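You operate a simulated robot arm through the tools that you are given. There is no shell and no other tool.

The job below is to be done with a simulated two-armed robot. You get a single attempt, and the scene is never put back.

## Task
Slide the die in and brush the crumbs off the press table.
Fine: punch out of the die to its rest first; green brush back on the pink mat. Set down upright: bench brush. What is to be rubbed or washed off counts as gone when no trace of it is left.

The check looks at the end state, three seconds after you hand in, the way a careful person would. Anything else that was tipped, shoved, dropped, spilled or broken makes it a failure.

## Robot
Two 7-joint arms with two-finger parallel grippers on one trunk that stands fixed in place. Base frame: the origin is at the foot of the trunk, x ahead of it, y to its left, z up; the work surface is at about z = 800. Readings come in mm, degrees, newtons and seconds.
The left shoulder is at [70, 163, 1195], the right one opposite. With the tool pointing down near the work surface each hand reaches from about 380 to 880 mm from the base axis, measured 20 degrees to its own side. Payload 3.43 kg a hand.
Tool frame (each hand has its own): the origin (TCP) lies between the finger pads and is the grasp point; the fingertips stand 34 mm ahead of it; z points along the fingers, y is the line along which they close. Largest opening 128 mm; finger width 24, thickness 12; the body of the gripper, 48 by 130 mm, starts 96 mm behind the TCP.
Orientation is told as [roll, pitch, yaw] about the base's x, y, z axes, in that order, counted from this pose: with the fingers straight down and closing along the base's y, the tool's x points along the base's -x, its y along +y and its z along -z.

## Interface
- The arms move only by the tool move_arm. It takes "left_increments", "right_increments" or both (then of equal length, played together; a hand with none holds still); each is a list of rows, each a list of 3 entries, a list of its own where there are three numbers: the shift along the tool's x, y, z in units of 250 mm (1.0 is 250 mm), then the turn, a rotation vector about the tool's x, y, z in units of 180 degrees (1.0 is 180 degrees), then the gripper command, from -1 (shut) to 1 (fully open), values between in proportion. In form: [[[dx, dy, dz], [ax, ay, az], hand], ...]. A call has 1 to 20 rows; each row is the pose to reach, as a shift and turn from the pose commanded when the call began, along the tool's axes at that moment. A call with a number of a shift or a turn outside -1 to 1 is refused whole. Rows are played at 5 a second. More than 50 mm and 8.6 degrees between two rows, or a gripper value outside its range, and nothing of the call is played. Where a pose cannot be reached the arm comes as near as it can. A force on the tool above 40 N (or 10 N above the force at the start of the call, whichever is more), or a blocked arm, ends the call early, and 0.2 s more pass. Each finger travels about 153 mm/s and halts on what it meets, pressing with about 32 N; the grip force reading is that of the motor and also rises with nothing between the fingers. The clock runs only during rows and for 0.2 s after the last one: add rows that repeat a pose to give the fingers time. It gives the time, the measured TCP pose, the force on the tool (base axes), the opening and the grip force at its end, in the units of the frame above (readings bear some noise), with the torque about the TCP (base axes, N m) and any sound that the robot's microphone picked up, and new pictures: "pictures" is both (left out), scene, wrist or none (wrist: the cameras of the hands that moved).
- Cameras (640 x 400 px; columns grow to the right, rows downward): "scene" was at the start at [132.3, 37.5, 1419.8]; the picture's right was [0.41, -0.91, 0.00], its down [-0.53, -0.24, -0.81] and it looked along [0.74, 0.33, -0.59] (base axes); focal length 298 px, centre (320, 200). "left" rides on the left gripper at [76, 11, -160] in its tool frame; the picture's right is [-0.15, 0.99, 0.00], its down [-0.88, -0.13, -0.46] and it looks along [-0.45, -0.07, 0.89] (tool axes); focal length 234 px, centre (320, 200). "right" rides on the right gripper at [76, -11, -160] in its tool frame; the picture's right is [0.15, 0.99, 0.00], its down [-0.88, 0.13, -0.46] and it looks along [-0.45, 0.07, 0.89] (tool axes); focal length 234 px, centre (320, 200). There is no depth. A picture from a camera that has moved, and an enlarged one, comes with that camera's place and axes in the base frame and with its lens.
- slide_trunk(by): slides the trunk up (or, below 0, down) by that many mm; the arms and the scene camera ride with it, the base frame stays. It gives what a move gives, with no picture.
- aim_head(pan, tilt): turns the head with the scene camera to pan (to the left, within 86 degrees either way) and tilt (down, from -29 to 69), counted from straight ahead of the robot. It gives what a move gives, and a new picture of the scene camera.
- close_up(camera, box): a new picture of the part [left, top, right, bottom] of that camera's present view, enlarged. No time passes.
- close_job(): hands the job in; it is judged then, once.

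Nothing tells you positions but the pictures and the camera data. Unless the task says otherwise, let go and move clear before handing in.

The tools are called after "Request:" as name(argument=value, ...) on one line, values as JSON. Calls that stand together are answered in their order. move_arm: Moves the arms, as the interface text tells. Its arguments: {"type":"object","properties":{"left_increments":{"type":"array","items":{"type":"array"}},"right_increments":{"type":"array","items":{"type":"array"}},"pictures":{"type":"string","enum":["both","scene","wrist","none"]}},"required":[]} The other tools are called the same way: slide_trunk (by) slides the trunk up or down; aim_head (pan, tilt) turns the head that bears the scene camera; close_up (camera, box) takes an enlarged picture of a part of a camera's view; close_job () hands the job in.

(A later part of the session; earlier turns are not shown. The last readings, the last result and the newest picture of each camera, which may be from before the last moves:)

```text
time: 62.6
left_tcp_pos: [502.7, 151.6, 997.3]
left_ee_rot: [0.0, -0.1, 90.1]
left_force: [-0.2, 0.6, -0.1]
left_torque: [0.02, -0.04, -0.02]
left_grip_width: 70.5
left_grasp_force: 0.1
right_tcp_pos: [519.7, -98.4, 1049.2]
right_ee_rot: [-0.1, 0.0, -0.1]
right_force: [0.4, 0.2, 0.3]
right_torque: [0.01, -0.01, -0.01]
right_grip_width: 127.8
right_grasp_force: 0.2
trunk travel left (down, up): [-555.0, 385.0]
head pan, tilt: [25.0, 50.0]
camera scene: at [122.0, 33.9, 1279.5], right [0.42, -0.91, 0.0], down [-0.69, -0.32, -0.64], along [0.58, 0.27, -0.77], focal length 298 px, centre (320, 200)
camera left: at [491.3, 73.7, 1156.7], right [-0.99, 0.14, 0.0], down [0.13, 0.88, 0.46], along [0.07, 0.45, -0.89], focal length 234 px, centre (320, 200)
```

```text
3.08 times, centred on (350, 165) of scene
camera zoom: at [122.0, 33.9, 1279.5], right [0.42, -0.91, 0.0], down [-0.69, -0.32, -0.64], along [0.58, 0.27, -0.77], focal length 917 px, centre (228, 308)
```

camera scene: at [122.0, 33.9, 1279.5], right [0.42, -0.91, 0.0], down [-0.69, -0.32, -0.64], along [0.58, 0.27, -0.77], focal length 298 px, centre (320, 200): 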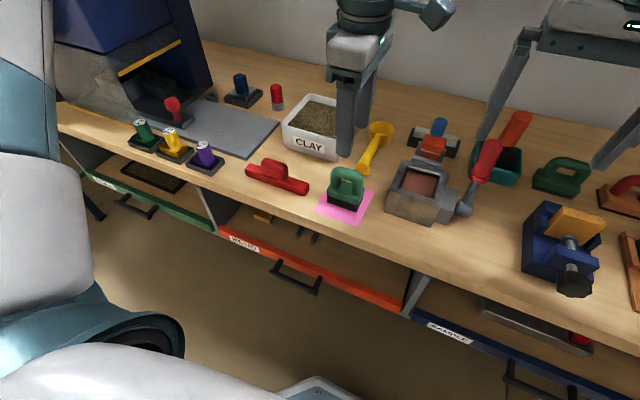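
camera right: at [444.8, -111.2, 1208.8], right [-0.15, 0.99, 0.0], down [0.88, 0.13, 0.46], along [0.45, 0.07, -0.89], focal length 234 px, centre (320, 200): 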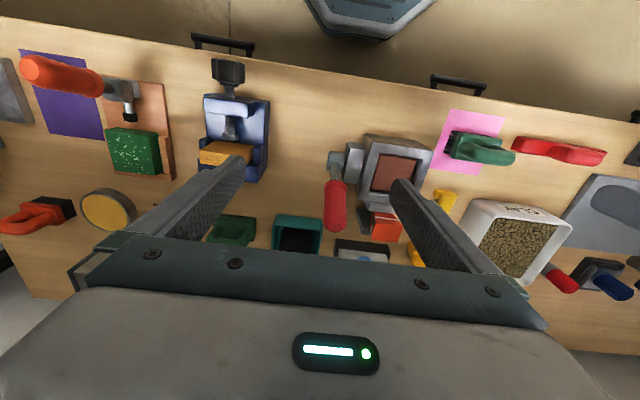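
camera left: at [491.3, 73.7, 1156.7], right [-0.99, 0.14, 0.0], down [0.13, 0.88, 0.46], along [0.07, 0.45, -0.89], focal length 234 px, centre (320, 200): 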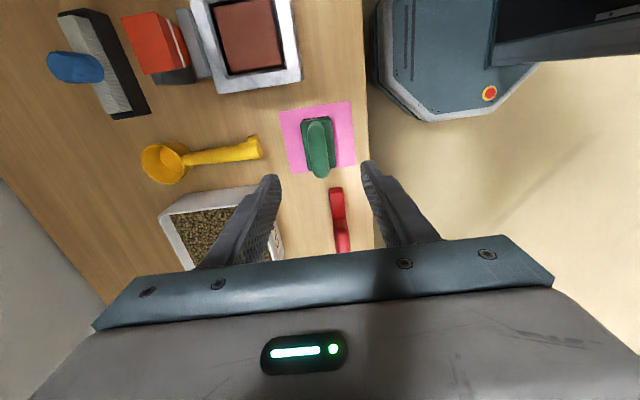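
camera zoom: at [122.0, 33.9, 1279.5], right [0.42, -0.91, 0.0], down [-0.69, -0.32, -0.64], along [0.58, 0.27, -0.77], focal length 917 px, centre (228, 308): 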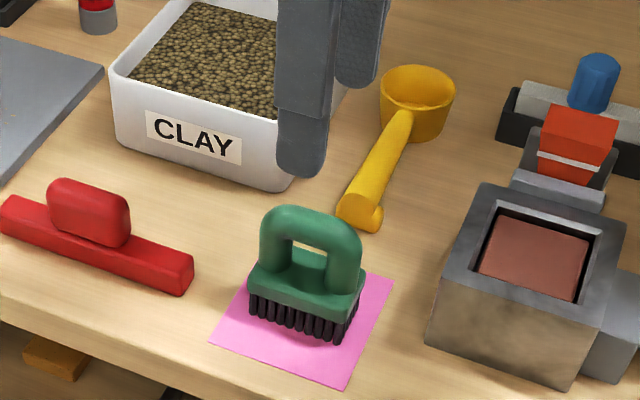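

The handle bar is centred between the fingers. I'll descend to handle height and look before closing.

Request:
move_arm(left_increments=[[[0, 0, 0.16], [0, 0, 0], 0.1], [[0, 0, 0.3], [0, 0, 0], 0.1], [[0, 0, 0.4], [0, 0, 0], 0.1], [[0, 0, 0.466], [0, 0, 0], 0.1], [[0, 0, 0.466], [0, 0, 0], 0.1]], pictures="both")

Request:
close_up(camera="left", box=[220, 60, 420, 240])

Request:
close_up(camera="scene", box=[290, 100, 410, 230])

```text
time: 63.8
left_tcp_pos: [502.7, 150.1, 880.6]
left_ee_rot: [-0.1, -0.2, 90.1]
left_force: [-0.1, 0.3, -0.3]
left_torque: [0.02, 0.01, 0.02]
left_grip_width: 70.2
left_grasp_force: 0.1
right_tcp_pos: [520.3, -100.3, 1049.5]
right_ee_rot: [0.0, -0.1, -0.1]
right_force: [0.2, -1.2, -0.4]
right_torque: [0.0, 0.0, 0.04]
right_grip_width: 127.9
right_grasp_force: 0.0
trunk travel left (down, up): [-555.0, 385.0]
head pan, tilt: [25.0, 50.0]
camera scene: at [122.1, 33.7, 1279.5], right [0.42, -0.91, 0.0], down [-0.69, -0.32, -0.64], along [0.58, 0.27, -0.77], focal length 298 px, centre (320, 200)
camera left: at [491.4, 73.6, 1040.5], right [-0.99, 0.15, 0.0], down [0.13, 0.88, 0.46], along [0.07, 0.45, -0.89], focal length 234 px, centre (320, 200)
```

scene: 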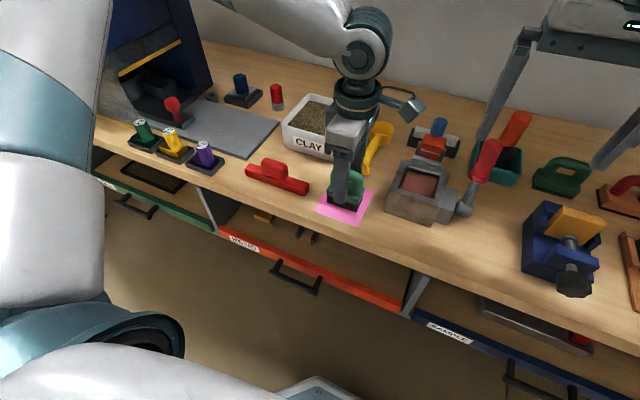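
left: 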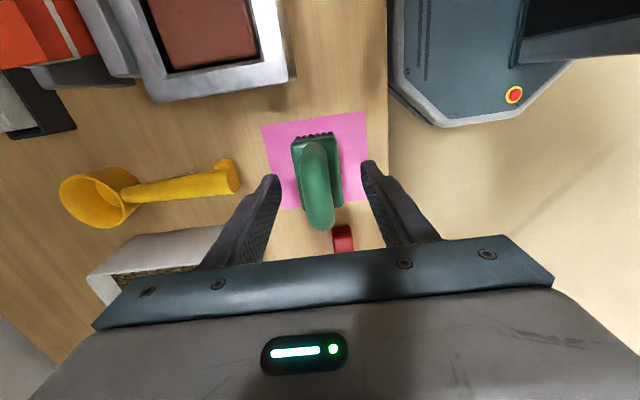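

```text
2.22 times, centred on (320, 150) of left
camera zoom: at [491.4, 73.6, 1040.5], right [-0.99, 0.15, 0.0], down [0.13, 0.88, 0.46], along [0.07, 0.45, -0.89], focal length 520 px, centre (320, 311)
```

zoom: 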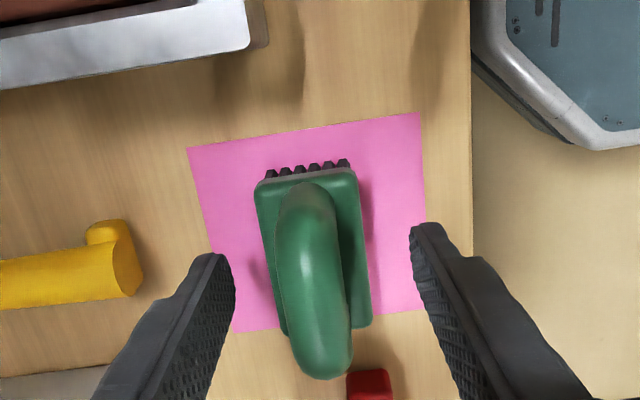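

```text
3.08 times, centred on (350, 165) of scene
camera zoom: at [122.1, 33.7, 1279.5], right [0.42, -0.91, 0.0], down [-0.69, -0.32, -0.64], along [0.58, 0.27, -0.77], focal length 917 px, centre (228, 308)
```

zoom: 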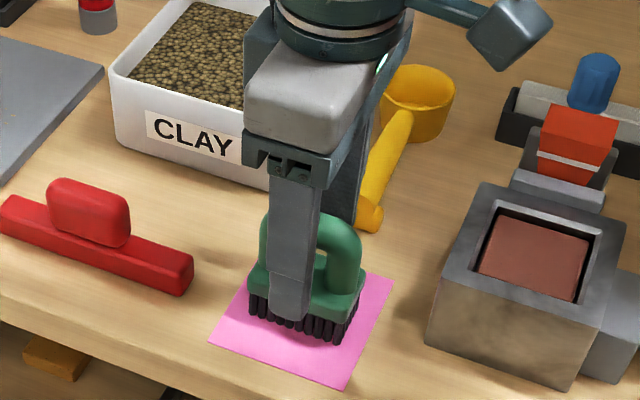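

Request:
move_arm(left_increments=[[[0, 0, 0], [0, 0, 0], -0.3], [[0, 0, 0], [0, 0, 0], -0.55], [[0, 0, 0], [0, 0, 0], -1], [[0, 0, 0], [0, 0, 0], -1], [[0, 0, 0], [0, 0, 0], -1]], pictures="wrist")

Request:
close_up(camera="scene", box=[290, 100, 410, 230])

Request:
close_up(camera="left", box=[220, 60, 420, 240])

```text
time: 65.0
left_tcp_pos: [502.7, 150.1, 880.4]
left_ee_rot: [-0.1, -0.1, 90.0]
left_force: [0.9, 0.2, 0.9]
left_torque: [0.01, -0.05, -0.02]
left_grip_width: 20.8
left_grasp_force: 31.4
right_tcp_pos: [520.0, -98.9, 1049.0]
right_ee_rot: [-0.1, -0.1, 0.0]
right_force: [0.2, 0.1, -0.4]
right_torque: [-0.03, 0.01, -0.01]
right_grip_width: 128.0
right_grasp_force: 0.1
trunk travel left (down, up): [-555.0, 385.0]
head pan, tilt: [25.0, 50.0]
camera left: at [491.6, 73.6, 1040.7], right [-0.99, 0.15, 0.0], down [0.13, 0.88, 0.46], along [0.07, 0.45, -0.89], focal length 234 px, centre (320, 200)
```

left: 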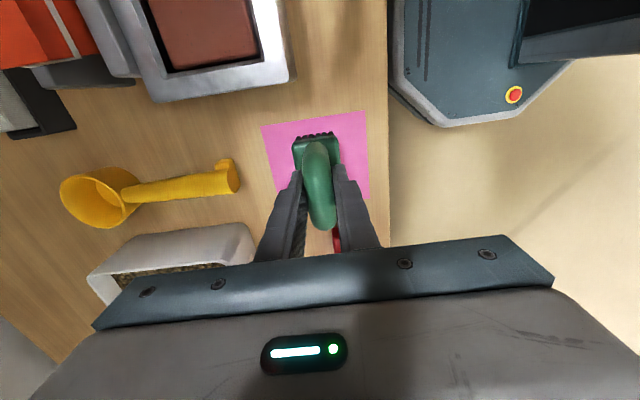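

```text
3.08 times, centred on (350, 165) of scene
camera zoom: at [122.4, 33.8, 1279.5], right [0.42, -0.91, 0.0], down [-0.69, -0.32, -0.64], along [0.58, 0.27, -0.77], focal length 917 px, centre (228, 308)
```

zoom: 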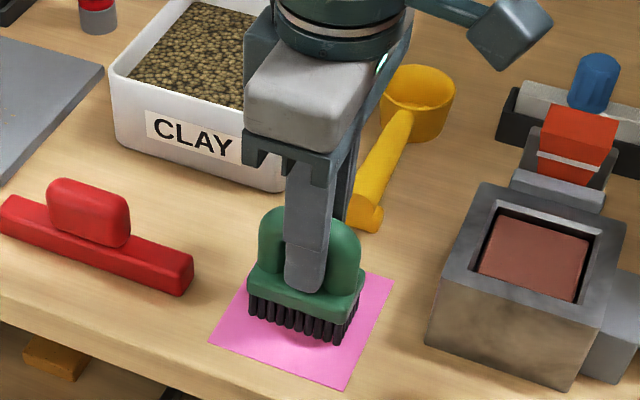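

```text
2.22 times, centred on (320, 150) of left
camera zoom: at [491.6, 73.6, 1040.7], right [-0.99, 0.15, 0.0], down [0.13, 0.88, 0.46], along [0.07, 0.45, -0.89], focal length 520 px, centre (320, 311)
```

zoom: 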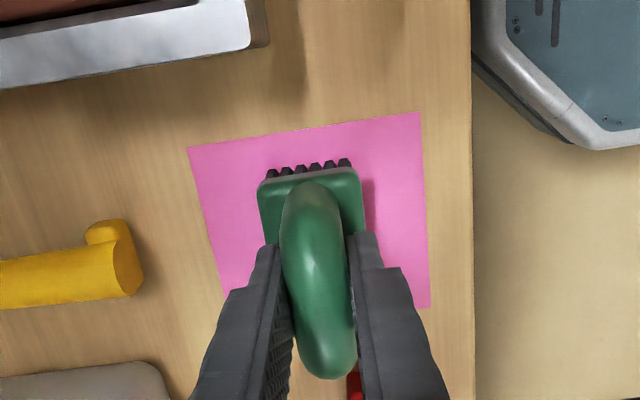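

The brush handle is held firmly at 20.8 mm; the grip pose was TCP (502.7, 150.1, 880.5). I'll lift the brush and carry it over the press table.

Request:
move_arm(left_increments=[[[0, 0, -0.1], [0, 0, 0], -1], [[0, 0, -0.25], [0, 0, 0], -1], [[0, 0, -0.4], [0, 0, 0], -1], [[0, 0, -0.4], [0, 0, 0], -1]], pictures="both")

Request:
close_up(camera="scene", box=[290, 80, 410, 230])

```text
time: 66.0
left_tcp_pos: [505.0, 154.1, 981.1]
left_ee_rot: [0.0, 0.0, 90.1]
left_force: [0.0, 0.9, -1.4]
left_torque: [0.0, 0.03, 0.01]
left_grip_width: 20.9
left_grasp_force: 32.3
right_tcp_pos: [520.2, -100.2, 1049.3]
right_ee_rot: [0.0, 0.0, 0.0]
right_force: [-0.3, -0.7, 0.1]
right_torque: [0.01, 0.02, -0.01]
right_grip_width: 127.9
right_grasp_force: 0.0
trunk travel left (down, up): [-555.0, 385.0]
head pan, tilt: [25.0, 50.0]
camera scene: at [123.0, 34.0, 1279.4], right [0.42, -0.91, 0.0], down [-0.69, -0.32, -0.64], along [0.58, 0.27, -0.77], focal length 298 px, centre (320, 200)
camera left: at [492.7, 76.0, 1141.0], right [-0.99, 0.15, 0.0], down [0.13, 0.88, 0.46], along [0.07, 0.45, -0.89], focal length 234 px, centre (320, 200)
```

scene: 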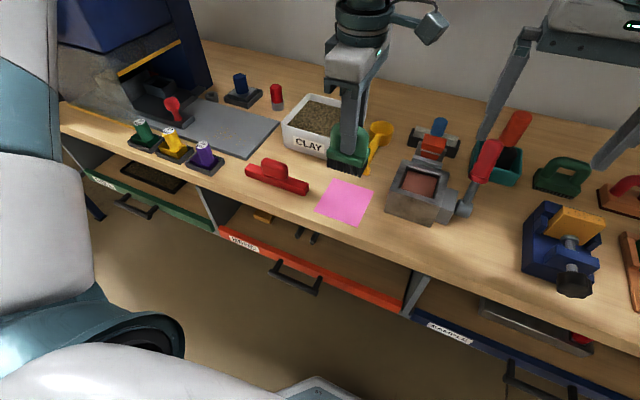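
left: 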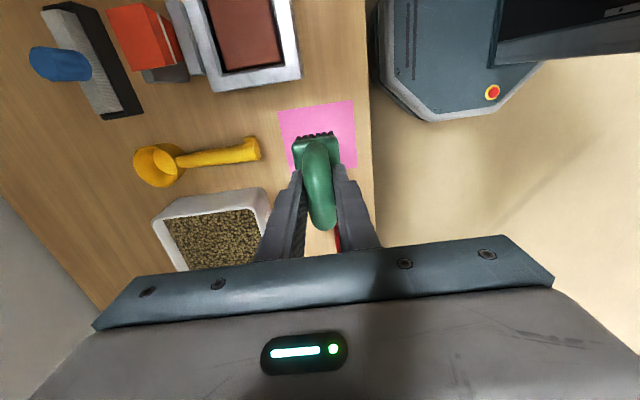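

```text
2.67 times, centred on (350, 155) of scene
camera zoom: at [123.0, 34.0, 1279.4], right [0.42, -0.91, 0.0], down [-0.69, -0.32, -0.64], along [0.58, 0.27, -0.77], focal length 794 px, centre (240, 320)
```

zoom: 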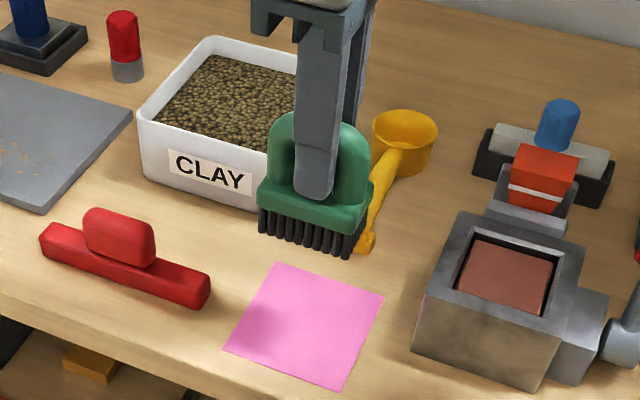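

The brush hangs level in the grip. I'll carry it in two moves to just above the left end of the crumb patch.

Request:
move_arm(left_increments=[[[-0.16, -0.017, 0], [0, 0, 0], -1], [[-0.32, -0.034, 0], [0, 0, 0], -1], [[-0.48, -0.05, 0], [0, 0, 0], -1], [[-0.64, -0.067, 0], [0, 0, 0], -1], [[-0.8, -0.084, 0], [0, 0, 0], -1], [[-0.96, -0.1, 0], [0, 0, 0], -1]], pictures="none")

Request:
move_arm(left_increments=[[[-0.16, -0.025, 0], [0, 0, 0], -1], [[-0.32, -0.05, 0], [0, 0, 0], -1], [[-0.48, -0.075, 0.05], [0, 0, 0], -1], [[-0.6, -0.098, 0.1], [0, 0, 0], -1], [[-0.664, -0.098, 0.16], [0, 0, 0], -1], [[-0.664, -0.098, 0.16], [0, 0, 0], -1]], pictures="both")

Request:
aim_head(pan=45, tilt=46)

Request:
close_up(camera="left", box=[220, 60, 420, 240])

```text
time: 67.4
left_tcp_pos: [527.4, 395.5, 978.6]
left_ee_rot: [0.0, 0.0, 90.0]
left_force: [-1.0, 0.0, -1.6]
left_torque: [-0.08, -0.01, 0.0]
left_grip_width: 20.9
left_grasp_force: 32.2
right_tcp_pos: [521.2, -99.0, 1049.3]
right_ee_rot: [0.0, 0.0, -0.1]
right_force: [-0.6, -0.7, 0.4]
right_torque: [0.0, -0.03, -0.05]
right_grip_width: 127.9
right_grasp_force: 0.0
trunk travel left (down, up): [-555.0, 385.0]
head pan, tilt: [25.0, 50.0]
```

```text
time: 68.8
left_tcp_pos: [552.0, 558.3, 942.0]
left_ee_rot: [0.0, -0.1, 90.0]
left_force: [0.3, 0.3, -0.9]
left_torque: [-0.03, 0.02, 0.04]
left_grip_width: 20.9
left_grasp_force: 31.6
right_tcp_pos: [519.2, -99.2, 1050.1]
right_ee_rot: [-0.1, 0.0, 0.0]
right_force: [-0.4, 0.4, -0.4]
right_torque: [0.0, 0.02, -0.01]
right_grip_width: 128.0
right_grasp_force: 0.1
trunk travel left (down, up): [-555.0, 385.0]
head pan, tilt: [25.0, 50.0]
camera scene: at [122.3, 33.7, 1279.5], right [0.42, -0.91, 0.0], down [-0.69, -0.32, -0.64], along [0.58, 0.27, -0.77], focal length 298 px, centre (320, 200)
camera left: at [540.0, 479.8, 1101.6], right [-0.99, 0.15, 0.0], down [0.13, 0.88, 0.46], along [0.07, 0.45, -0.89], focal length 234 px, centre (320, 200)
```

scene: 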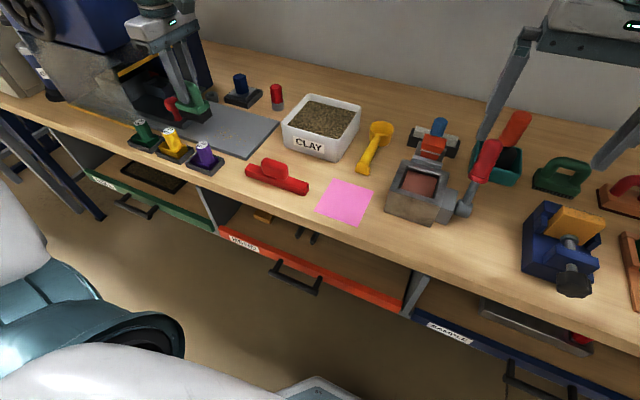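
left: 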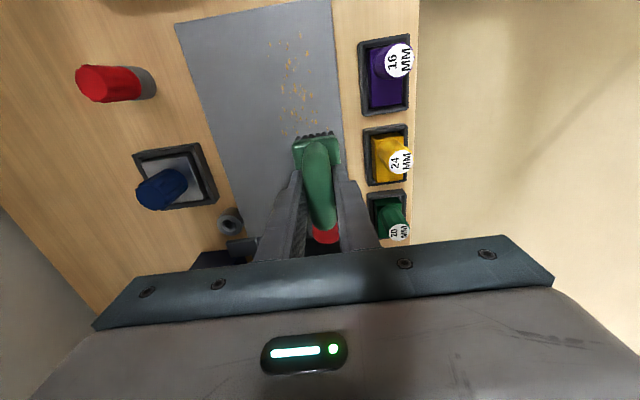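

```text
time: 69.6
left_tcp_pos: [550.2, 557.5, 941.6]
left_ee_rot: [0.1, -0.1, 90.0]
left_force: [-0.2, 0.0, -1.2]
left_torque: [0.0, 0.04, -0.03]
left_grip_width: 20.9
left_grasp_force: 31.7
right_tcp_pos: [519.5, -99.9, 1049.2]
right_ee_rot: [0.0, 0.0, 0.0]
right_force: [-0.4, 0.3, -0.7]
right_torque: [-0.01, 0.01, -0.04]
right_grip_width: 127.7
right_grasp_force: 0.0
trunk travel left (down, up): [-555.0, 385.0]
head pan, tilt: [45.0, 46.0]
camera scene: at [109.6, 58.4, 1284.9], right [0.71, -0.71, 0.0], down [-0.51, -0.51, -0.69], along [0.49, 0.49, -0.72], focal length 298 px, centre (320, 200)
```

scene: 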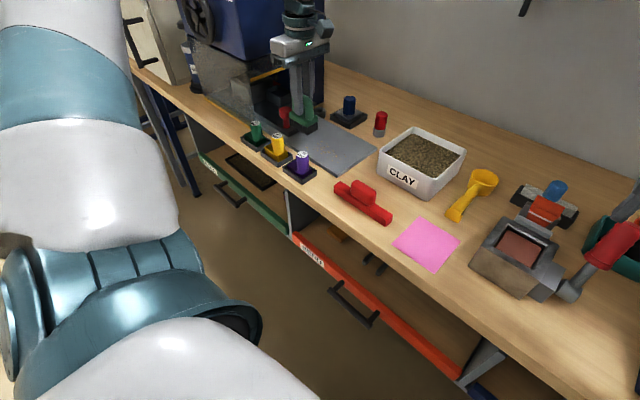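

```text
2.22 times, centred on (320, 150) of left
camera zoom: at [540.1, 479.9, 1101.6], right [-0.99, 0.15, 0.0], down [0.13, 0.88, 0.46], along [0.07, 0.45, -0.89], focal length 520 px, centre (320, 311)
```

zoom: 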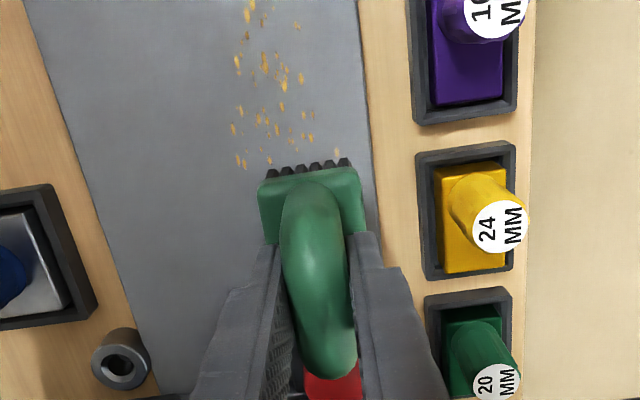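

The brush is above the left end of the crumbs, at x≈551, covering x 530–572. I'll lower it until the bristles touch the table.

Request:
move_arm(left_increments=[[[0, 0, 0.1], [0, 0, 0], -1], [[0, 0, 0.16], [0, 0, 0], -1], [[0, 0, 0.185], [0, 0, 0], -1], [[0, 0, 0.185], [0, 0, 0], -1]], pictures="none")

Request:
close_up(camera="scene", box=[230, 60, 380, 190])

Request:
close_up(camera="scene", box=[270, 90, 350, 150])

```text
time: 70.6
left_tcp_pos: [553.0, 558.3, 894.2]
left_ee_rot: [-0.1, 0.0, 90.0]
left_force: [-0.1, 0.0, -1.0]
left_torque: [0.01, -0.04, 0.02]
left_grip_width: 20.8
left_grasp_force: 31.4
right_tcp_pos: [520.4, -99.4, 1049.7]
right_ee_rot: [0.1, 0.0, 0.1]
right_force: [0.0, -0.7, -1.1]
right_torque: [-0.01, 0.0, 0.0]
right_grip_width: 128.3
right_grasp_force: 0.1
trunk travel left (down, up): [-555.0, 385.0]
head pan, tilt: [45.0, 46.0]
```

```text
3.08 times, centred on (305, 125) of scene
camera zoom: at [109.6, 58.4, 1284.9], right [0.71, -0.71, 0.0], down [-0.51, -0.51, -0.69], along [0.49, 0.49, -0.72], focal length 917 px, centre (366, 431)
```

zoom: 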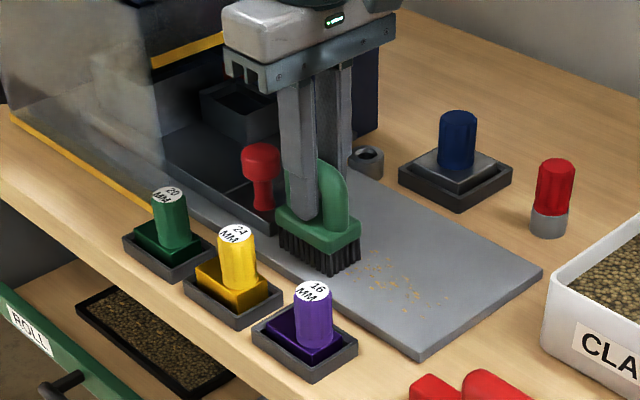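

```text
6.67 times, centred on (310, 120) of scene
camera zoom: at [109.6, 58.4, 1284.9], right [0.71, -0.71, 0.0], down [-0.51, -0.51, -0.69], along [0.49, 0.49, -0.72], focal length 1986 px, centre (387, 733)
```

zoom: 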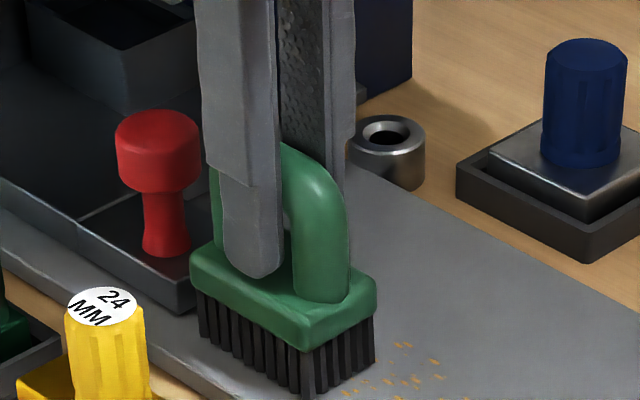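

No contact yet at TCP z≈894. I'll lower in 1 mm steps.

Request:
move_arm(left_increments=[[[0, 0, 0.004], [0, 0, 0], -1], [[0, 0, 0.008], [0, 0, 0], -1], [[0, 0, 0.008], [0, 0, 0], -1]], pictures="none")

Request:
move_arm(left_increments=[[[0, 0, 0.004], [0, 0, 0], -1], [[0, 0, 0.004], [0, 0, 0], -1]], pictures="none")

Request:
move_arm(left_increments=[[[0, 0, 0.004], [0, 0, 0], -1], [[0, 0, 0.004], [0, 0, 0], -1]], pictures="none")

```text
time: 71.4
left_tcp_pos: [554.6, 556.2, 892.5]
left_ee_rot: [-0.1, -0.1, 90.1]
left_force: [0.6, 1.3, 3.7]
left_torque: [-0.03, 0.03, 0.02]
left_grip_width: 20.8
left_grasp_force: 31.9
right_tcp_pos: [520.8, -99.5, 1049.6]
right_ee_rot: [0.0, 0.1, 0.0]
right_force: [-0.5, 0.1, 0.5]
right_torque: [-0.02, -0.01, 0.01]
right_grip_width: 128.0
right_grasp_force: 0.1
trunk travel left (down, up): [-555.0, 385.0]
head pan, tilt: [45.0, 46.0]
```

```text
time: 72.0
left_tcp_pos: [553.5, 557.3, 891.9]
left_ee_rot: [-0.2, -0.1, 90.0]
left_force: [3.4, 2.9, 13.0]
left_torque: [-0.04, -0.02, 0.01]
left_grip_width: 20.9
left_grasp_force: 32.4
right_tcp_pos: [518.9, -100.5, 1050.3]
right_ee_rot: [0.0, -0.1, 0.0]
right_force: [0.5, 0.6, 0.7]
right_torque: [0.04, 0.0, -0.02]
right_grip_width: 127.9
right_grasp_force: 0.1
trunk travel left (down, up): [-555.0, 385.0]
head pan, tilt: [45.0, 46.0]
```

```text
time: 72.6
left_tcp_pos: [553.0, 556.2, 891.6]
left_ee_rot: [-0.4, -0.1, 90.0]
left_force: [6.5, 1.9, 22.1]
left_torque: [-0.22, -0.02, 0.03]
left_grip_width: 21.1
left_grasp_force: 31.8
right_tcp_pos: [518.1, -100.7, 1050.4]
right_ee_rot: [0.1, 0.0, -0.1]
right_force: [0.6, 0.2, -0.2]
right_torque: [-0.03, -0.01, 0.01]
right_grip_width: 128.0
right_grasp_force: 0.0
trunk travel left (down, up): [-555.0, 385.0]
head pan, tilt: [45.0, 46.0]
```

Contact is made, about 10 N per mm of press. I'll ease up to roughly 10 N and sweep in -y across the crumbs.

Request:
move_arm(left_increments=[[[0, 0, -0.005], [0, 0, 0], -1], [[0.04, 0, -0.005], [0, 0, 0], -1], [[0.085, 0, -0.005], [0, 0, 0], -1], [[0.13, 0, -0.005], [0, 0, 0], -1], [[0.175, 0, -0.005], [0, 0, 0], -1], [[0.22, 0, -0.005], [0, 0, 0], -1], [[0.265, 0, -0.005], [0, 0, 0], -1], [[0.31, 0, -0.005], [0, 0, 0], -1], [[0.355, 0, -0.005], [0, 0, 0], -1], [[0.4, 0, -0.005], [0, 0, 0], -1], [[0.445, 0, -0.005], [0, 0, 0], -1], [[0.49, 0, -0.005], [0, 0, 0], -1], [[0.535, 0, -0.005], [0, 0, 0], -1], [[0.58, 0, -0.005], [0, 0, 0], -1], [[0.62, 0, -0.005], [0, 0, 0], -1]], pictures="both")

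Request:
close_up(camera="left", box=[220, 60, 420, 240])

Request:
close_up(camera="scene", box=[250, 90, 400, 190])

```text
time: 75.8
left_tcp_pos: [551.9, 403.7, 892.2]
left_ee_rot: [-0.1, -0.1, 90.0]
left_force: [1.2, -0.6, 2.1]
left_torque: [0.0, 0.05, 0.0]
left_grip_width: 20.9
left_grasp_force: 31.9
right_tcp_pos: [520.8, -100.6, 1049.5]
right_ee_rot: [0.0, 0.0, 0.0]
right_force: [-0.1, -1.0, 0.6]
right_torque: [0.01, 0.03, 0.04]
right_grip_width: 127.8
right_grasp_force: 0.1
trunk travel left (down, up): [-555.0, 385.0]
head pan, tilt: [45.0, 46.0]
camera scene: at [109.4, 57.9, 1285.0], right [0.71, -0.71, 0.0], down [-0.51, -0.51, -0.69], along [0.49, 0.49, -0.72], focal length 298 px, centre (320, 200)
camera left: at [540.6, 325.3, 1051.8], right [-0.99, 0.15, 0.0], down [0.13, 0.88, 0.46], along [0.07, 0.45, -0.89], focal length 234 px, centre (320, 200)
```

scene: 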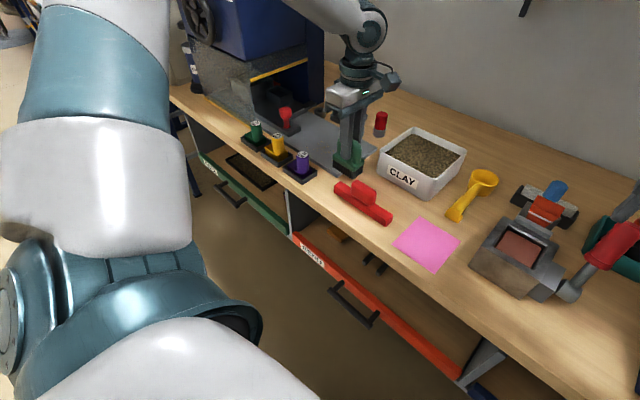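
left: 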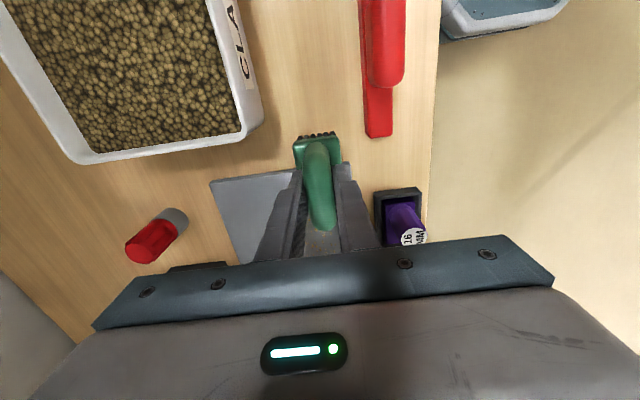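

```text
2.22 times, centred on (320, 150) of left
camera zoom: at [540.6, 325.3, 1051.8], right [-0.99, 0.15, 0.0], down [0.13, 0.88, 0.46], along [0.07, 0.45, -0.89], focal length 520 px, centre (320, 311)
```

zoom: 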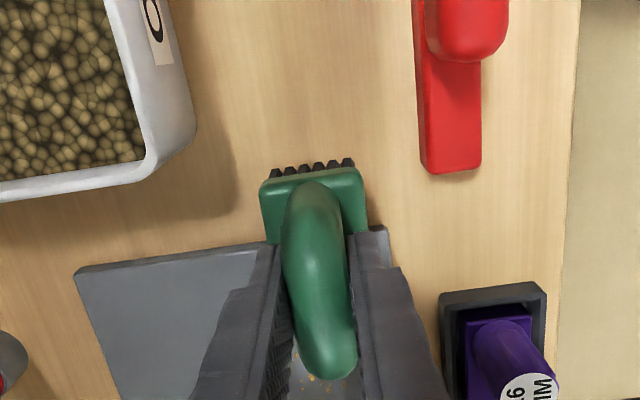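

```text
4.00 times, centred on (325, 140) of scene
camera zoom: at [109.4, 57.9, 1285.0], right [0.71, -0.71, 0.0], down [-0.51, -0.51, -0.69], along [0.49, 0.49, -0.72], focal length 1192 px, centre (300, 440)
```

zoom: 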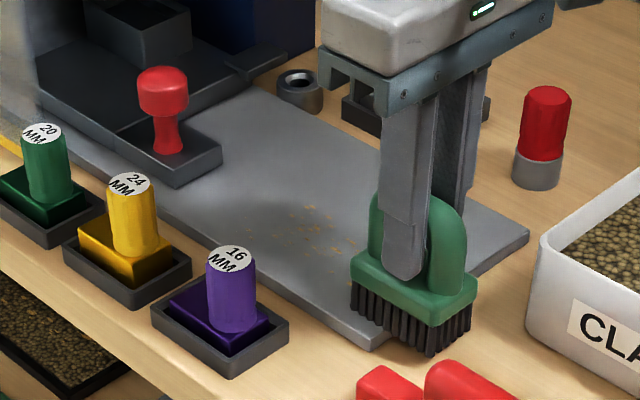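

Some crumbs seem fainter after one pass. I'll lift, return to the start of the stroke and look at what remains.

Request:
move_arm(left_increments=[[[0, 0, -0.1], [0, 0, 0], -1], [[-0.15, 0, -0.2], [0, 0, 0], -1], [[-0.31, -0.03, -0.2], [0, 0, 0], -1], [[-0.47, -0.06, -0.2], [0, 0, 0], -1], [[-0.62, -0.08, -0.2], [0, 0, 0], -1], [[-0.62, -0.08, -0.2], [0, 0, 0], -1]], pictures="wrist")

Request:
close_up(camera="left", box=[200, 0, 400, 160])

Request:
close_up(camera="scene", box=[290, 110, 390, 180])

```text
time: 77.2
left_tcp_pos: [575.4, 558.9, 941.4]
left_ee_rot: [0.1, -0.2, 90.1]
left_force: [-0.4, -0.2, -1.0]
left_torque: [-0.01, 0.01, 0.04]
left_grip_width: 20.8
left_grasp_force: 32.4
right_tcp_pos: [520.5, -99.2, 1049.1]
right_ee_rot: [0.0, 0.1, 0.0]
right_force: [0.6, -0.4, 0.0]
right_torque: [-0.01, -0.02, 0.01]
right_grip_width: 128.0
right_grasp_force: 0.0
trunk travel left (down, up): [-555.0, 385.0]
head pan, tilt: [45.0, 46.0]
camera left: at [564.1, 480.9, 1101.4], right [-0.99, 0.15, 0.0], down [0.13, 0.88, 0.46], along [0.07, 0.45, -0.89], focal length 234 px, centre (320, 200)
```

left: 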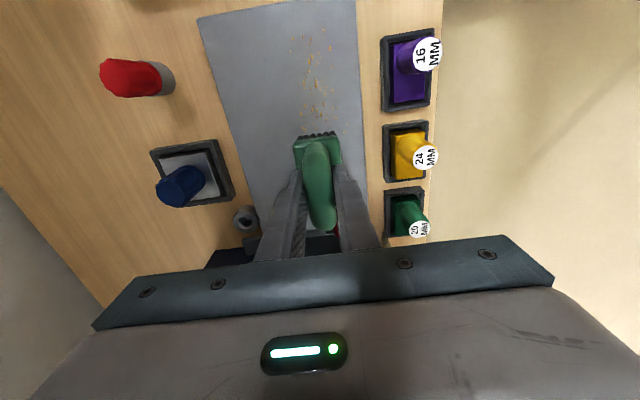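

```text
2.50 times, centred on (300, 80) of left
camera zoom: at [564.1, 480.9, 1101.4], right [-0.99, 0.15, 0.0], down [0.13, 0.88, 0.46], along [0.07, 0.45, -0.89], focal length 585 px, centre (370, 500)
```

zoom: 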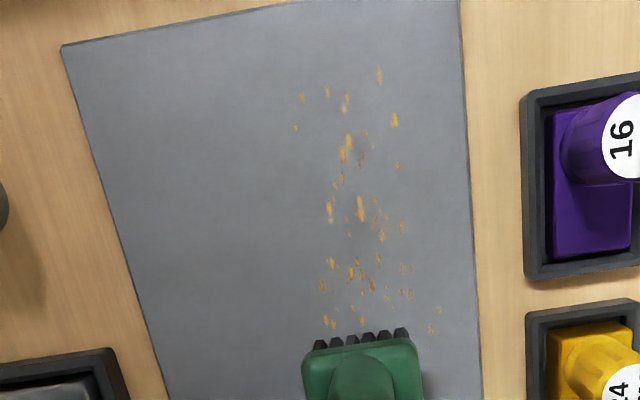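

```text
5.71 times, centred on (340, 145) of scene
camera zoom: at [109.5, 57.6, 1285.0], right [0.71, -0.71, 0.0], down [-0.51, -0.51, -0.69], along [0.49, 0.49, -0.72], focal length 1702 px, centre (206, 514)
```

zoom: 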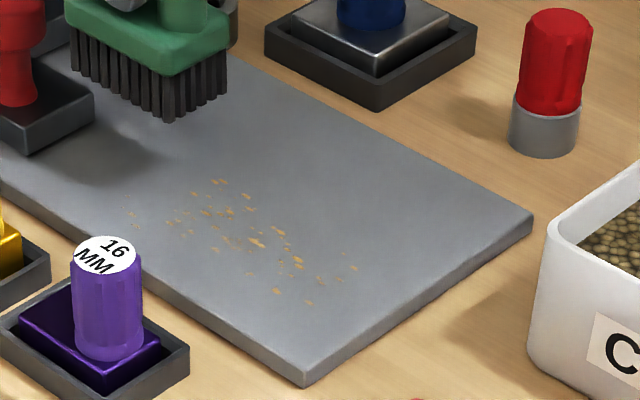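

The crumbs fade gradually with rubbing, so several firmer passes are needed. I'll rub lane 2 (x≈575) back and forth at about 15 N.

Request:
move_arm(left_increments=[[[0, 0, 0.1], [0, 0, 0], -1], [[0, 0, 0.18], [0, 0, 0], -1], [[0, 0, 0.2026], [0, 0, 0], -1], [[0.08, 0, 0.2026], [0, 0, 0], -1], [[0.16, 0, 0.2026], [0, 0, 0], -1], [[0.24, 0, 0.2026], [0, 0, 0], -1], [[0.32, 0, 0.2026], [0, 0, 0], -1], [[0.4, 0, 0.2026], [0, 0, 0], -1], [[0.48, 0, 0.2026], [0, 0, 0], -1], [[0.56, 0, 0.2026], [0, 0, 0], -1], [[0.48, 0, 0.2026], [0, 0, 0], -1], [[0.4, 0, 0.2026], [0, 0, 0], -1], [[0.32, 0, 0.2026], [0, 0, 0], -1], [[0.24, 0, 0.2026], [0, 0, 0], -1], [[0.16, 0, 0.2026], [0, 0, 0], -1], [[0.08, 0, 0.2026], [0, 0, 0], -1], [[0, 0, 0.2026], [0, 0, 0], -1]], pictures="both")

Request:
close_up(camera="left", box=[200, 0, 400, 160])

Request:
close_up(camera="scene", box=[290, 110, 390, 180])

```text
time: 80.8
left_tcp_pos: [570.5, 557.7, 891.2]
left_ee_rot: [0.0, -0.1, 90.0]
left_force: [0.4, -2.0, 6.3]
left_torque: [-0.16, -0.03, 0.03]
left_grip_width: 21.0
left_grasp_force: 32.7
right_tcp_pos: [519.8, -99.8, 1049.8]
right_ee_rot: [-0.1, 0.0, 0.0]
right_force: [0.4, -0.1, -0.3]
right_torque: [-0.04, 0.0, -0.02]
right_grip_width: 127.8
right_grasp_force: 0.1
trunk travel left (down, up): [-555.0, 385.0]
head pan, tilt: [45.0, 46.0]
camera scene: at [108.7, 57.7, 1285.1], right [0.71, -0.71, 0.0], down [-0.51, -0.51, -0.7], along [0.49, 0.49, -0.72], focal length 298 px, centre (320, 200)
camera left: at [559.9, 481.0, 1051.6], right [-0.99, 0.15, 0.0], down [0.13, 0.88, 0.46], along [0.07, 0.45, -0.89], focal length 234 px, centre (320, 200)
```

scene: 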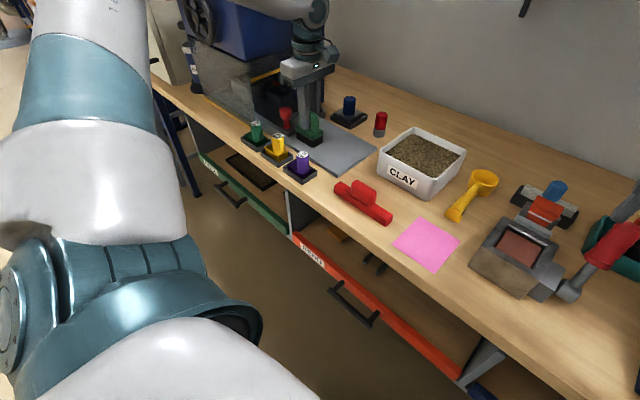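
left: 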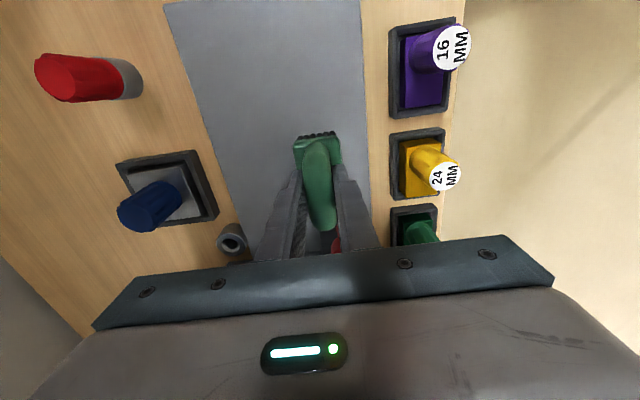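

```text
2.50 times, centred on (300, 80) of left
camera zoom: at [559.9, 481.0, 1051.6], right [-0.99, 0.15, 0.0], down [0.13, 0.88, 0.46], along [0.07, 0.45, -0.89], focal length 585 px, centre (370, 500)
```

zoom: 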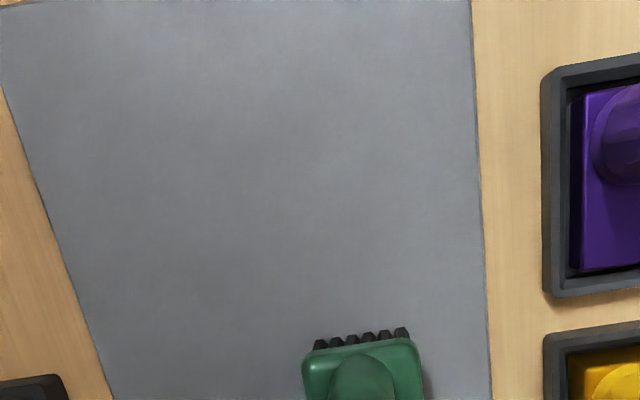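

```text
5.71 times, centred on (340, 145) of scene
camera zoom: at [108.7, 57.7, 1285.1], right [0.71, -0.71, 0.0], down [-0.51, -0.51, -0.7], along [0.49, 0.49, -0.72], focal length 1702 px, centre (206, 514)
```

zoom: 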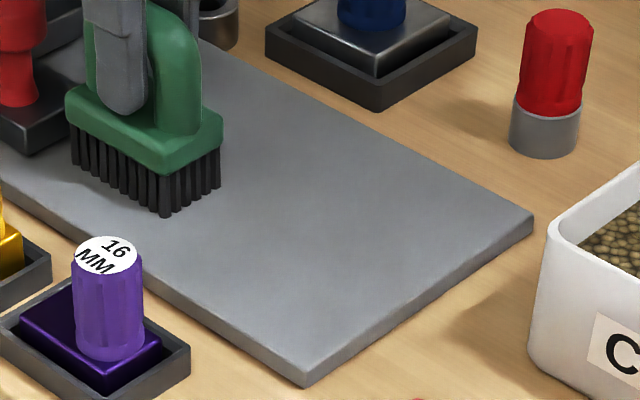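

The table looks clear now. I'll lift the brush and check the whole table for any trace before putting the brush back.

Request:
move_arm(left_increments=[[[0, 0, -0.12], [0, 0, 0], -1], [[0, 0, -0.26], [0, 0, 0], -1], [[0.1, 0, -0.36], [0, 0, 0], -1], [[0.28, 0, -0.36], [0, 0, 0], -1], [[0.46, 0, -0.36], [0, 0, 0], -1], [[0.64, 0.03, -0.36], [0, 0, 0], -1], [[0.82, 0.08, -0.36], [0, 0, 0], -1], [[0.96, 0.14, -0.36], [0, 0, 0], -1], [[0.96, 0.14, -0.36], [0, 0, 0], -1]], pictures="both")

Request:
close_up(camera="scene", box=[230, 70, 390, 190])

Request:
close_up(camera="scene", box=[280, 100, 380, 180])

```text
time: 82.8
left_tcp_pos: [537.4, 315.8, 980.5]
left_ee_rot: [0.1, 0.0, 90.1]
left_force: [0.5, 0.6, -1.4]
left_torque: [-0.03, -0.01, -0.03]
left_grip_width: 21.0
left_grasp_force: 31.8
right_tcp_pos: [519.8, -99.7, 1049.7]
right_ee_rot: [0.0, 0.1, 0.0]
right_force: [-0.6, 0.8, -0.3]
right_torque: [-0.05, 0.03, 0.02]
right_grip_width: 127.8
right_grasp_force: 0.0
trunk travel left (down, up): [-555.0, 385.0]
head pan, tilt: [45.0, 46.0]
camera scene: at [109.7, 59.3, 1284.9], right [0.71, -0.71, 0.0], down [-0.51, -0.51, -0.69], along [0.49, 0.49, -0.72], focal length 298 px, centre (320, 200)
camera left: at [526.4, 238.8, 1140.8], right [-0.99, 0.15, 0.0], down [0.13, 0.88, 0.46], along [0.07, 0.45, -0.89], focal length 234 px, centre (320, 200)
```

scene: 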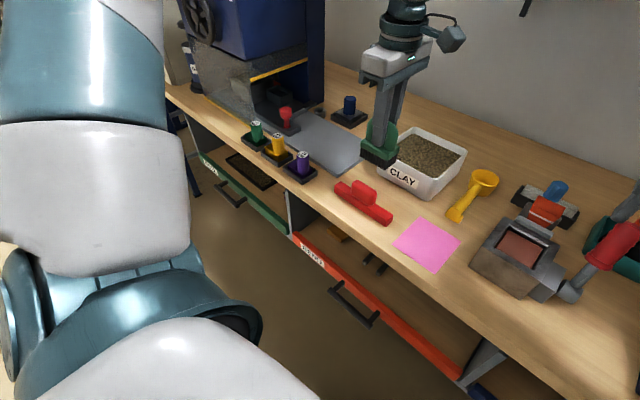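
left: 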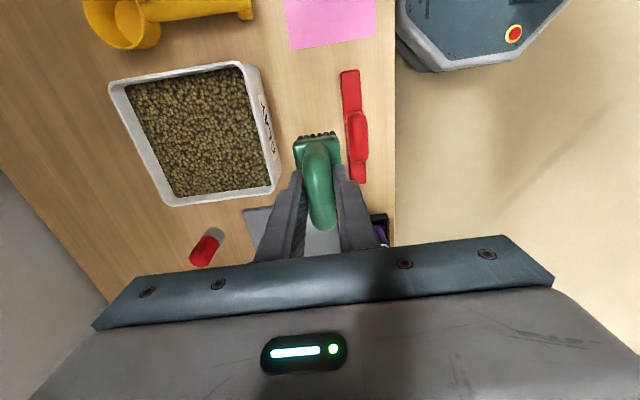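

```text
3.33 times, centred on (310, 130) of scene
camera zoom: at [109.7, 59.3, 1284.9], right [0.71, -0.71, 0.0], down [-0.51, -0.51, -0.69], along [0.49, 0.49, -0.72], focal length 993 px, centre (353, 433)
```

zoom: 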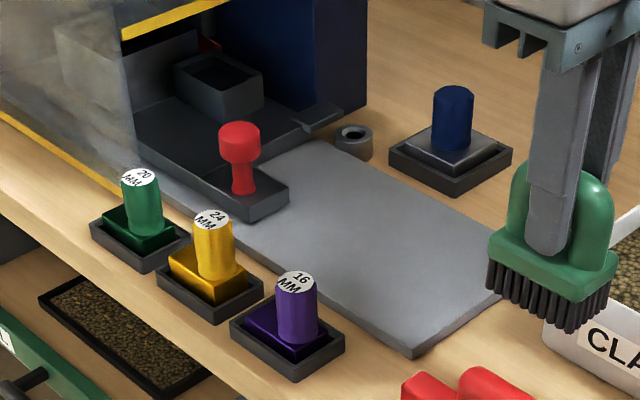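

```text
5.00 times, centred on (330, 140) of scene
camera zoom: at [109.7, 59.3, 1284.9], right [0.71, -0.71, 0.0], down [-0.51, -0.51, -0.69], along [0.49, 0.49, -0.72], focal length 1490 px, centre (270, 500)
```

zoom: 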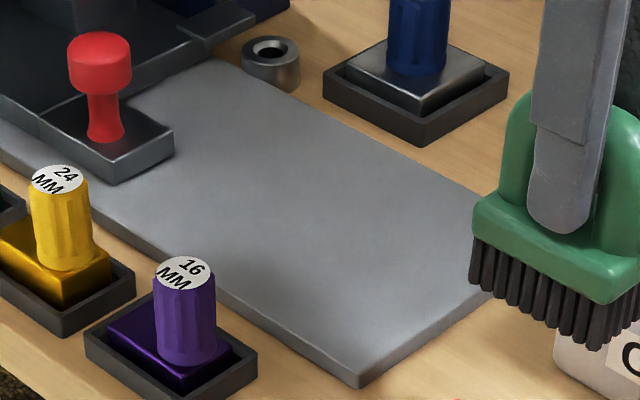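

No trace of crumbs is visible. I'll carry the brush back over the pink mat to the exact place it came from.

Request:
move_arm(left_increments=[[[0.15, 0.03, 0], [0, 0, 0], -1], [[0.3, 0.06, 0], [0, 0, 0], -1], [[0.45, 0.095, 0], [0, 0, 0], -1], [[0.6, 0.13, 0], [0, 0, 0], -1], [[0.664, 0.138, 0.05], [0, 0, 0], -1], [[0.664, 0.138, 0.15], [0, 0, 0], -1], [[0.664, 0.138, 0.25], [0, 0, 0], -1], [[0.664, 0.138, 0.34], [0, 0, 0], -1], [[0.664, 0.138, 0.34], [0, 0, 0], -1]], pictures="both")

Request:
aim_head(pan=25, tilt=50)

Request:
close_up(camera="scene", box=[290, 100, 410, 230])

Request:
close_up(camera="left", box=[220, 60, 420, 240])

```text
time: 84.8
left_tcp_pos: [506.0, 152.1, 895.2]
left_ee_rot: [-0.1, 0.1, 90.0]
left_force: [-0.4, -0.5, -0.9]
left_torque: [0.01, 0.01, 0.01]
left_grip_width: 20.9
left_grasp_force: 31.6
right_tcp_pos: [520.1, -99.7, 1048.1]
right_ee_rot: [-0.1, 0.0, 0.1]
right_force: [-0.9, 0.4, -0.4]
right_torque: [-0.03, -0.01, -0.03]
right_grip_width: 127.9
right_grasp_force: 0.0
trunk travel left (down, up): [-555.0, 385.0]
head pan, tilt: [45.0, 46.0]
camera scene: at [109.1, 58.1, 1285.0], right [0.71, -0.71, 0.0], down [-0.51, -0.51, -0.69], along [0.49, 0.49, -0.72], focal length 298 px, centre (320, 200)
camera left: at [493.3, 74.5, 1054.8], right [-0.99, 0.15, 0.0], down [0.13, 0.88, 0.46], along [0.07, 0.45, -0.89], focal length 234 px, centre (320, 200)
```

scene: 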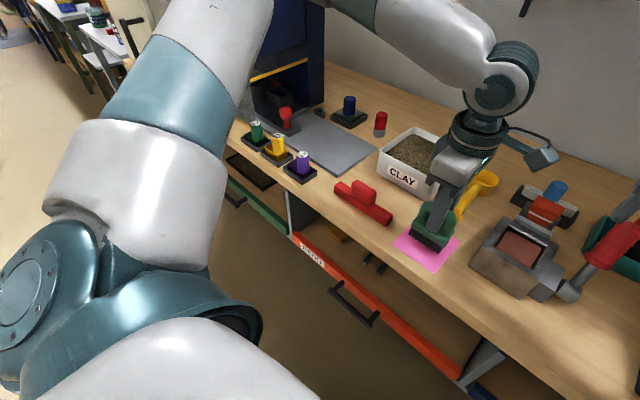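
left: 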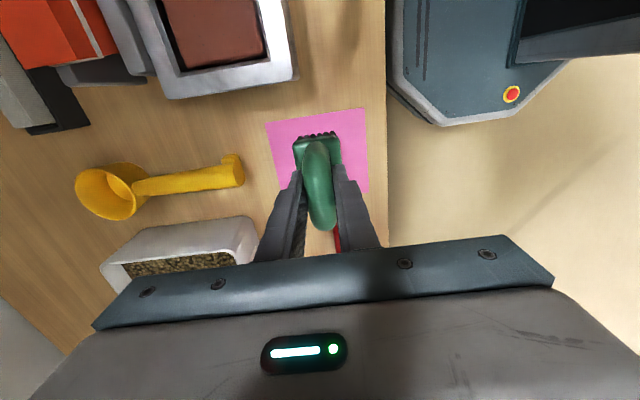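

```text
time: 85.6
left_tcp_pos: [505.0, 151.8, 894.0]
left_ee_rot: [0.0, -0.1, 90.0]
left_force: [0.3, -0.6, -0.1]
left_torque: [0.0, -0.01, 0.0]
left_grip_width: 21.2
left_grasp_force: 31.8
right_tcp_pos: [520.2, -100.0, 1048.4]
right_ee_rot: [0.0, 0.0, -0.1]
right_force: [0.6, -0.3, 1.3]
right_torque: [-0.01, -0.02, 0.01]
right_grip_width: 127.8
right_grasp_force: 0.0
trunk travel left (down, up): [-555.0, 385.0]
head pan, tilt: [25.0, 50.0]
camera scene: at [122.4, 34.0, 1279.5], right [0.42, -0.91, 0.0], down [-0.69, -0.32, -0.64], along [0.58, 0.27, -0.77], focal length 298 px, centre (320, 200)
```

scene: 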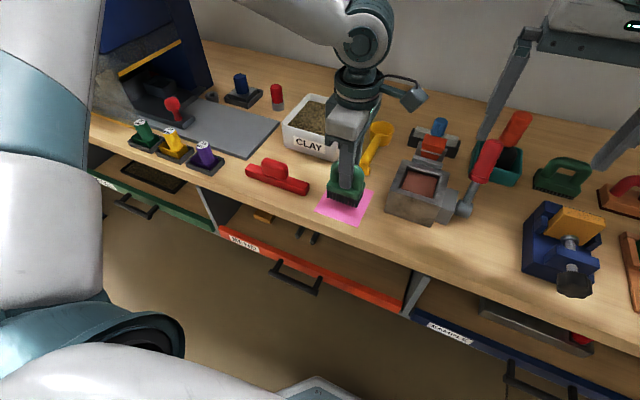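

```text
3.08 times, centred on (350, 165) of scene
camera zoom: at [122.4, 34.0, 1279.5], right [0.42, -0.91, 0.0], down [-0.69, -0.32, -0.64], along [0.58, 0.27, -0.77], focal length 917 px, centre (228, 308)
```

zoom: 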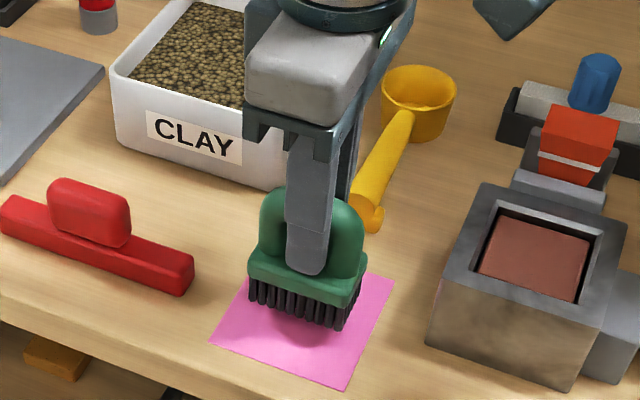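

```text
2.22 times, centred on (320, 150) of left
camera zoom: at [493.7, 74.7, 1054.9], right [-0.99, 0.15, 0.0], down [0.13, 0.88, 0.46], along [0.07, 0.45, -0.89], focal length 520 px, centre (320, 311)
```

zoom: 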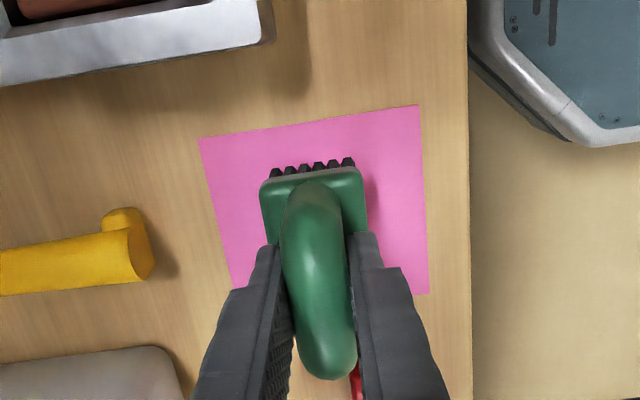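

The brush is over the centre of the mat. I'll lower it gently until it touches.

Request:
move_arm(left_increments=[[[0, 0.004, 0.02], [0, 0, 0], -1], [[0, 0.006, 0.035], [0, 0, 0], -1], [[0, 0.006, 0.046], [0, 0, 0], -1], [[0, 0.006, 0.046], [0, 0, 0], -1]], pictures="none")

Request:
move_arm(left_increments=[[[0, 0, 0.004], [0, 0, 0], -1], [[0, 0, 0.004], [0, 0, 0], -1]], pictures="none")

```text
time: 86.6
left_tcp_pos: [503.1, 152.6, 882.3]
left_ee_rot: [0.0, -0.1, 90.0]
left_force: [-0.5, 0.9, -1.2]
left_torque: [-0.04, -0.01, 0.02]
left_grip_width: 21.1
left_grasp_force: 31.9
right_tcp_pos: [519.2, -99.7, 1050.8]
right_ee_rot: [0.0, 0.0, 0.0]
right_force: [-0.2, 0.4, -0.2]
right_torque: [-0.04, -0.03, -0.01]
right_grip_width: 128.0
right_grasp_force: 0.1
trunk travel left (down, up): [-555.0, 385.0]
head pan, tilt: [25.0, 50.0]
```

```text
time: 87.2
left_tcp_pos: [502.3, 151.8, 883.8]
left_ee_rot: [0.0, -0.1, 90.0]
left_force: [-0.4, -0.8, -0.4]
left_torque: [0.01, 0.01, 0.04]
left_grip_width: 20.8
left_grasp_force: 32.2
right_tcp_pos: [519.8, -99.1, 1049.2]
right_ee_rot: [-0.1, 0.0, -0.1]
right_force: [0.5, 0.5, -0.1]
right_torque: [0.02, -0.05, 0.02]
right_grip_width: 128.0
right_grasp_force: 0.1
trunk travel left (down, up): [-555.0, 385.0]
head pan, tilt: [25.0, 50.0]
```

Request:
move_arm(left_increments=[[[0, 0, 0.004], [0, 0, 0], -1], [[0, 0, 0.004], [0, 0, 0], -1]], pictures="none")

Request:
close_up(camera="scene", box=[310, 150, 390, 230])

```text
time: 87.8
left_tcp_pos: [501.5, 152.9, 880.6]
left_ee_rot: [-0.2, 0.0, 90.0]
left_force: [0.2, -0.5, -1.3]
left_torque: [0.04, 0.01, 0.05]
left_grip_width: 20.8
left_grasp_force: 32.1
right_tcp_pos: [520.3, -98.8, 1049.9]
right_ee_rot: [0.0, 0.0, 0.1]
right_force: [0.0, 0.0, -0.5]
right_torque: [0.0, 0.01, -0.02]
right_grip_width: 128.1
right_grasp_force: 0.1
trunk travel left (down, up): [-555.0, 385.0]
head pan, tilt: [25.0, 50.0]
```

```text
5.00 times, centred on (350, 190) of scene
camera zoom: at [122.4, 33.9, 1279.4], right [0.42, -0.91, 0.0], down [-0.69, -0.32, -0.64], along [0.58, 0.27, -0.77], focal length 1490 px, centre (170, 250)
```

zoom: 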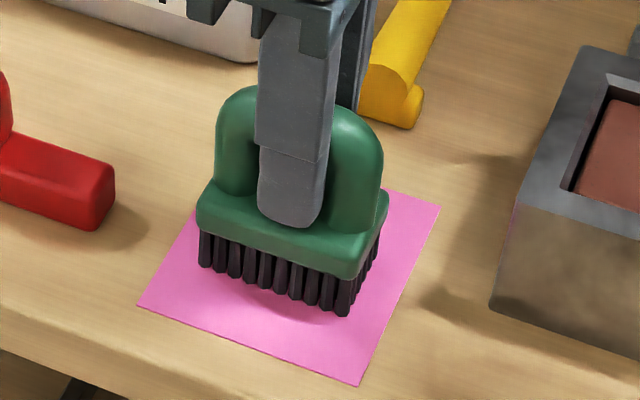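

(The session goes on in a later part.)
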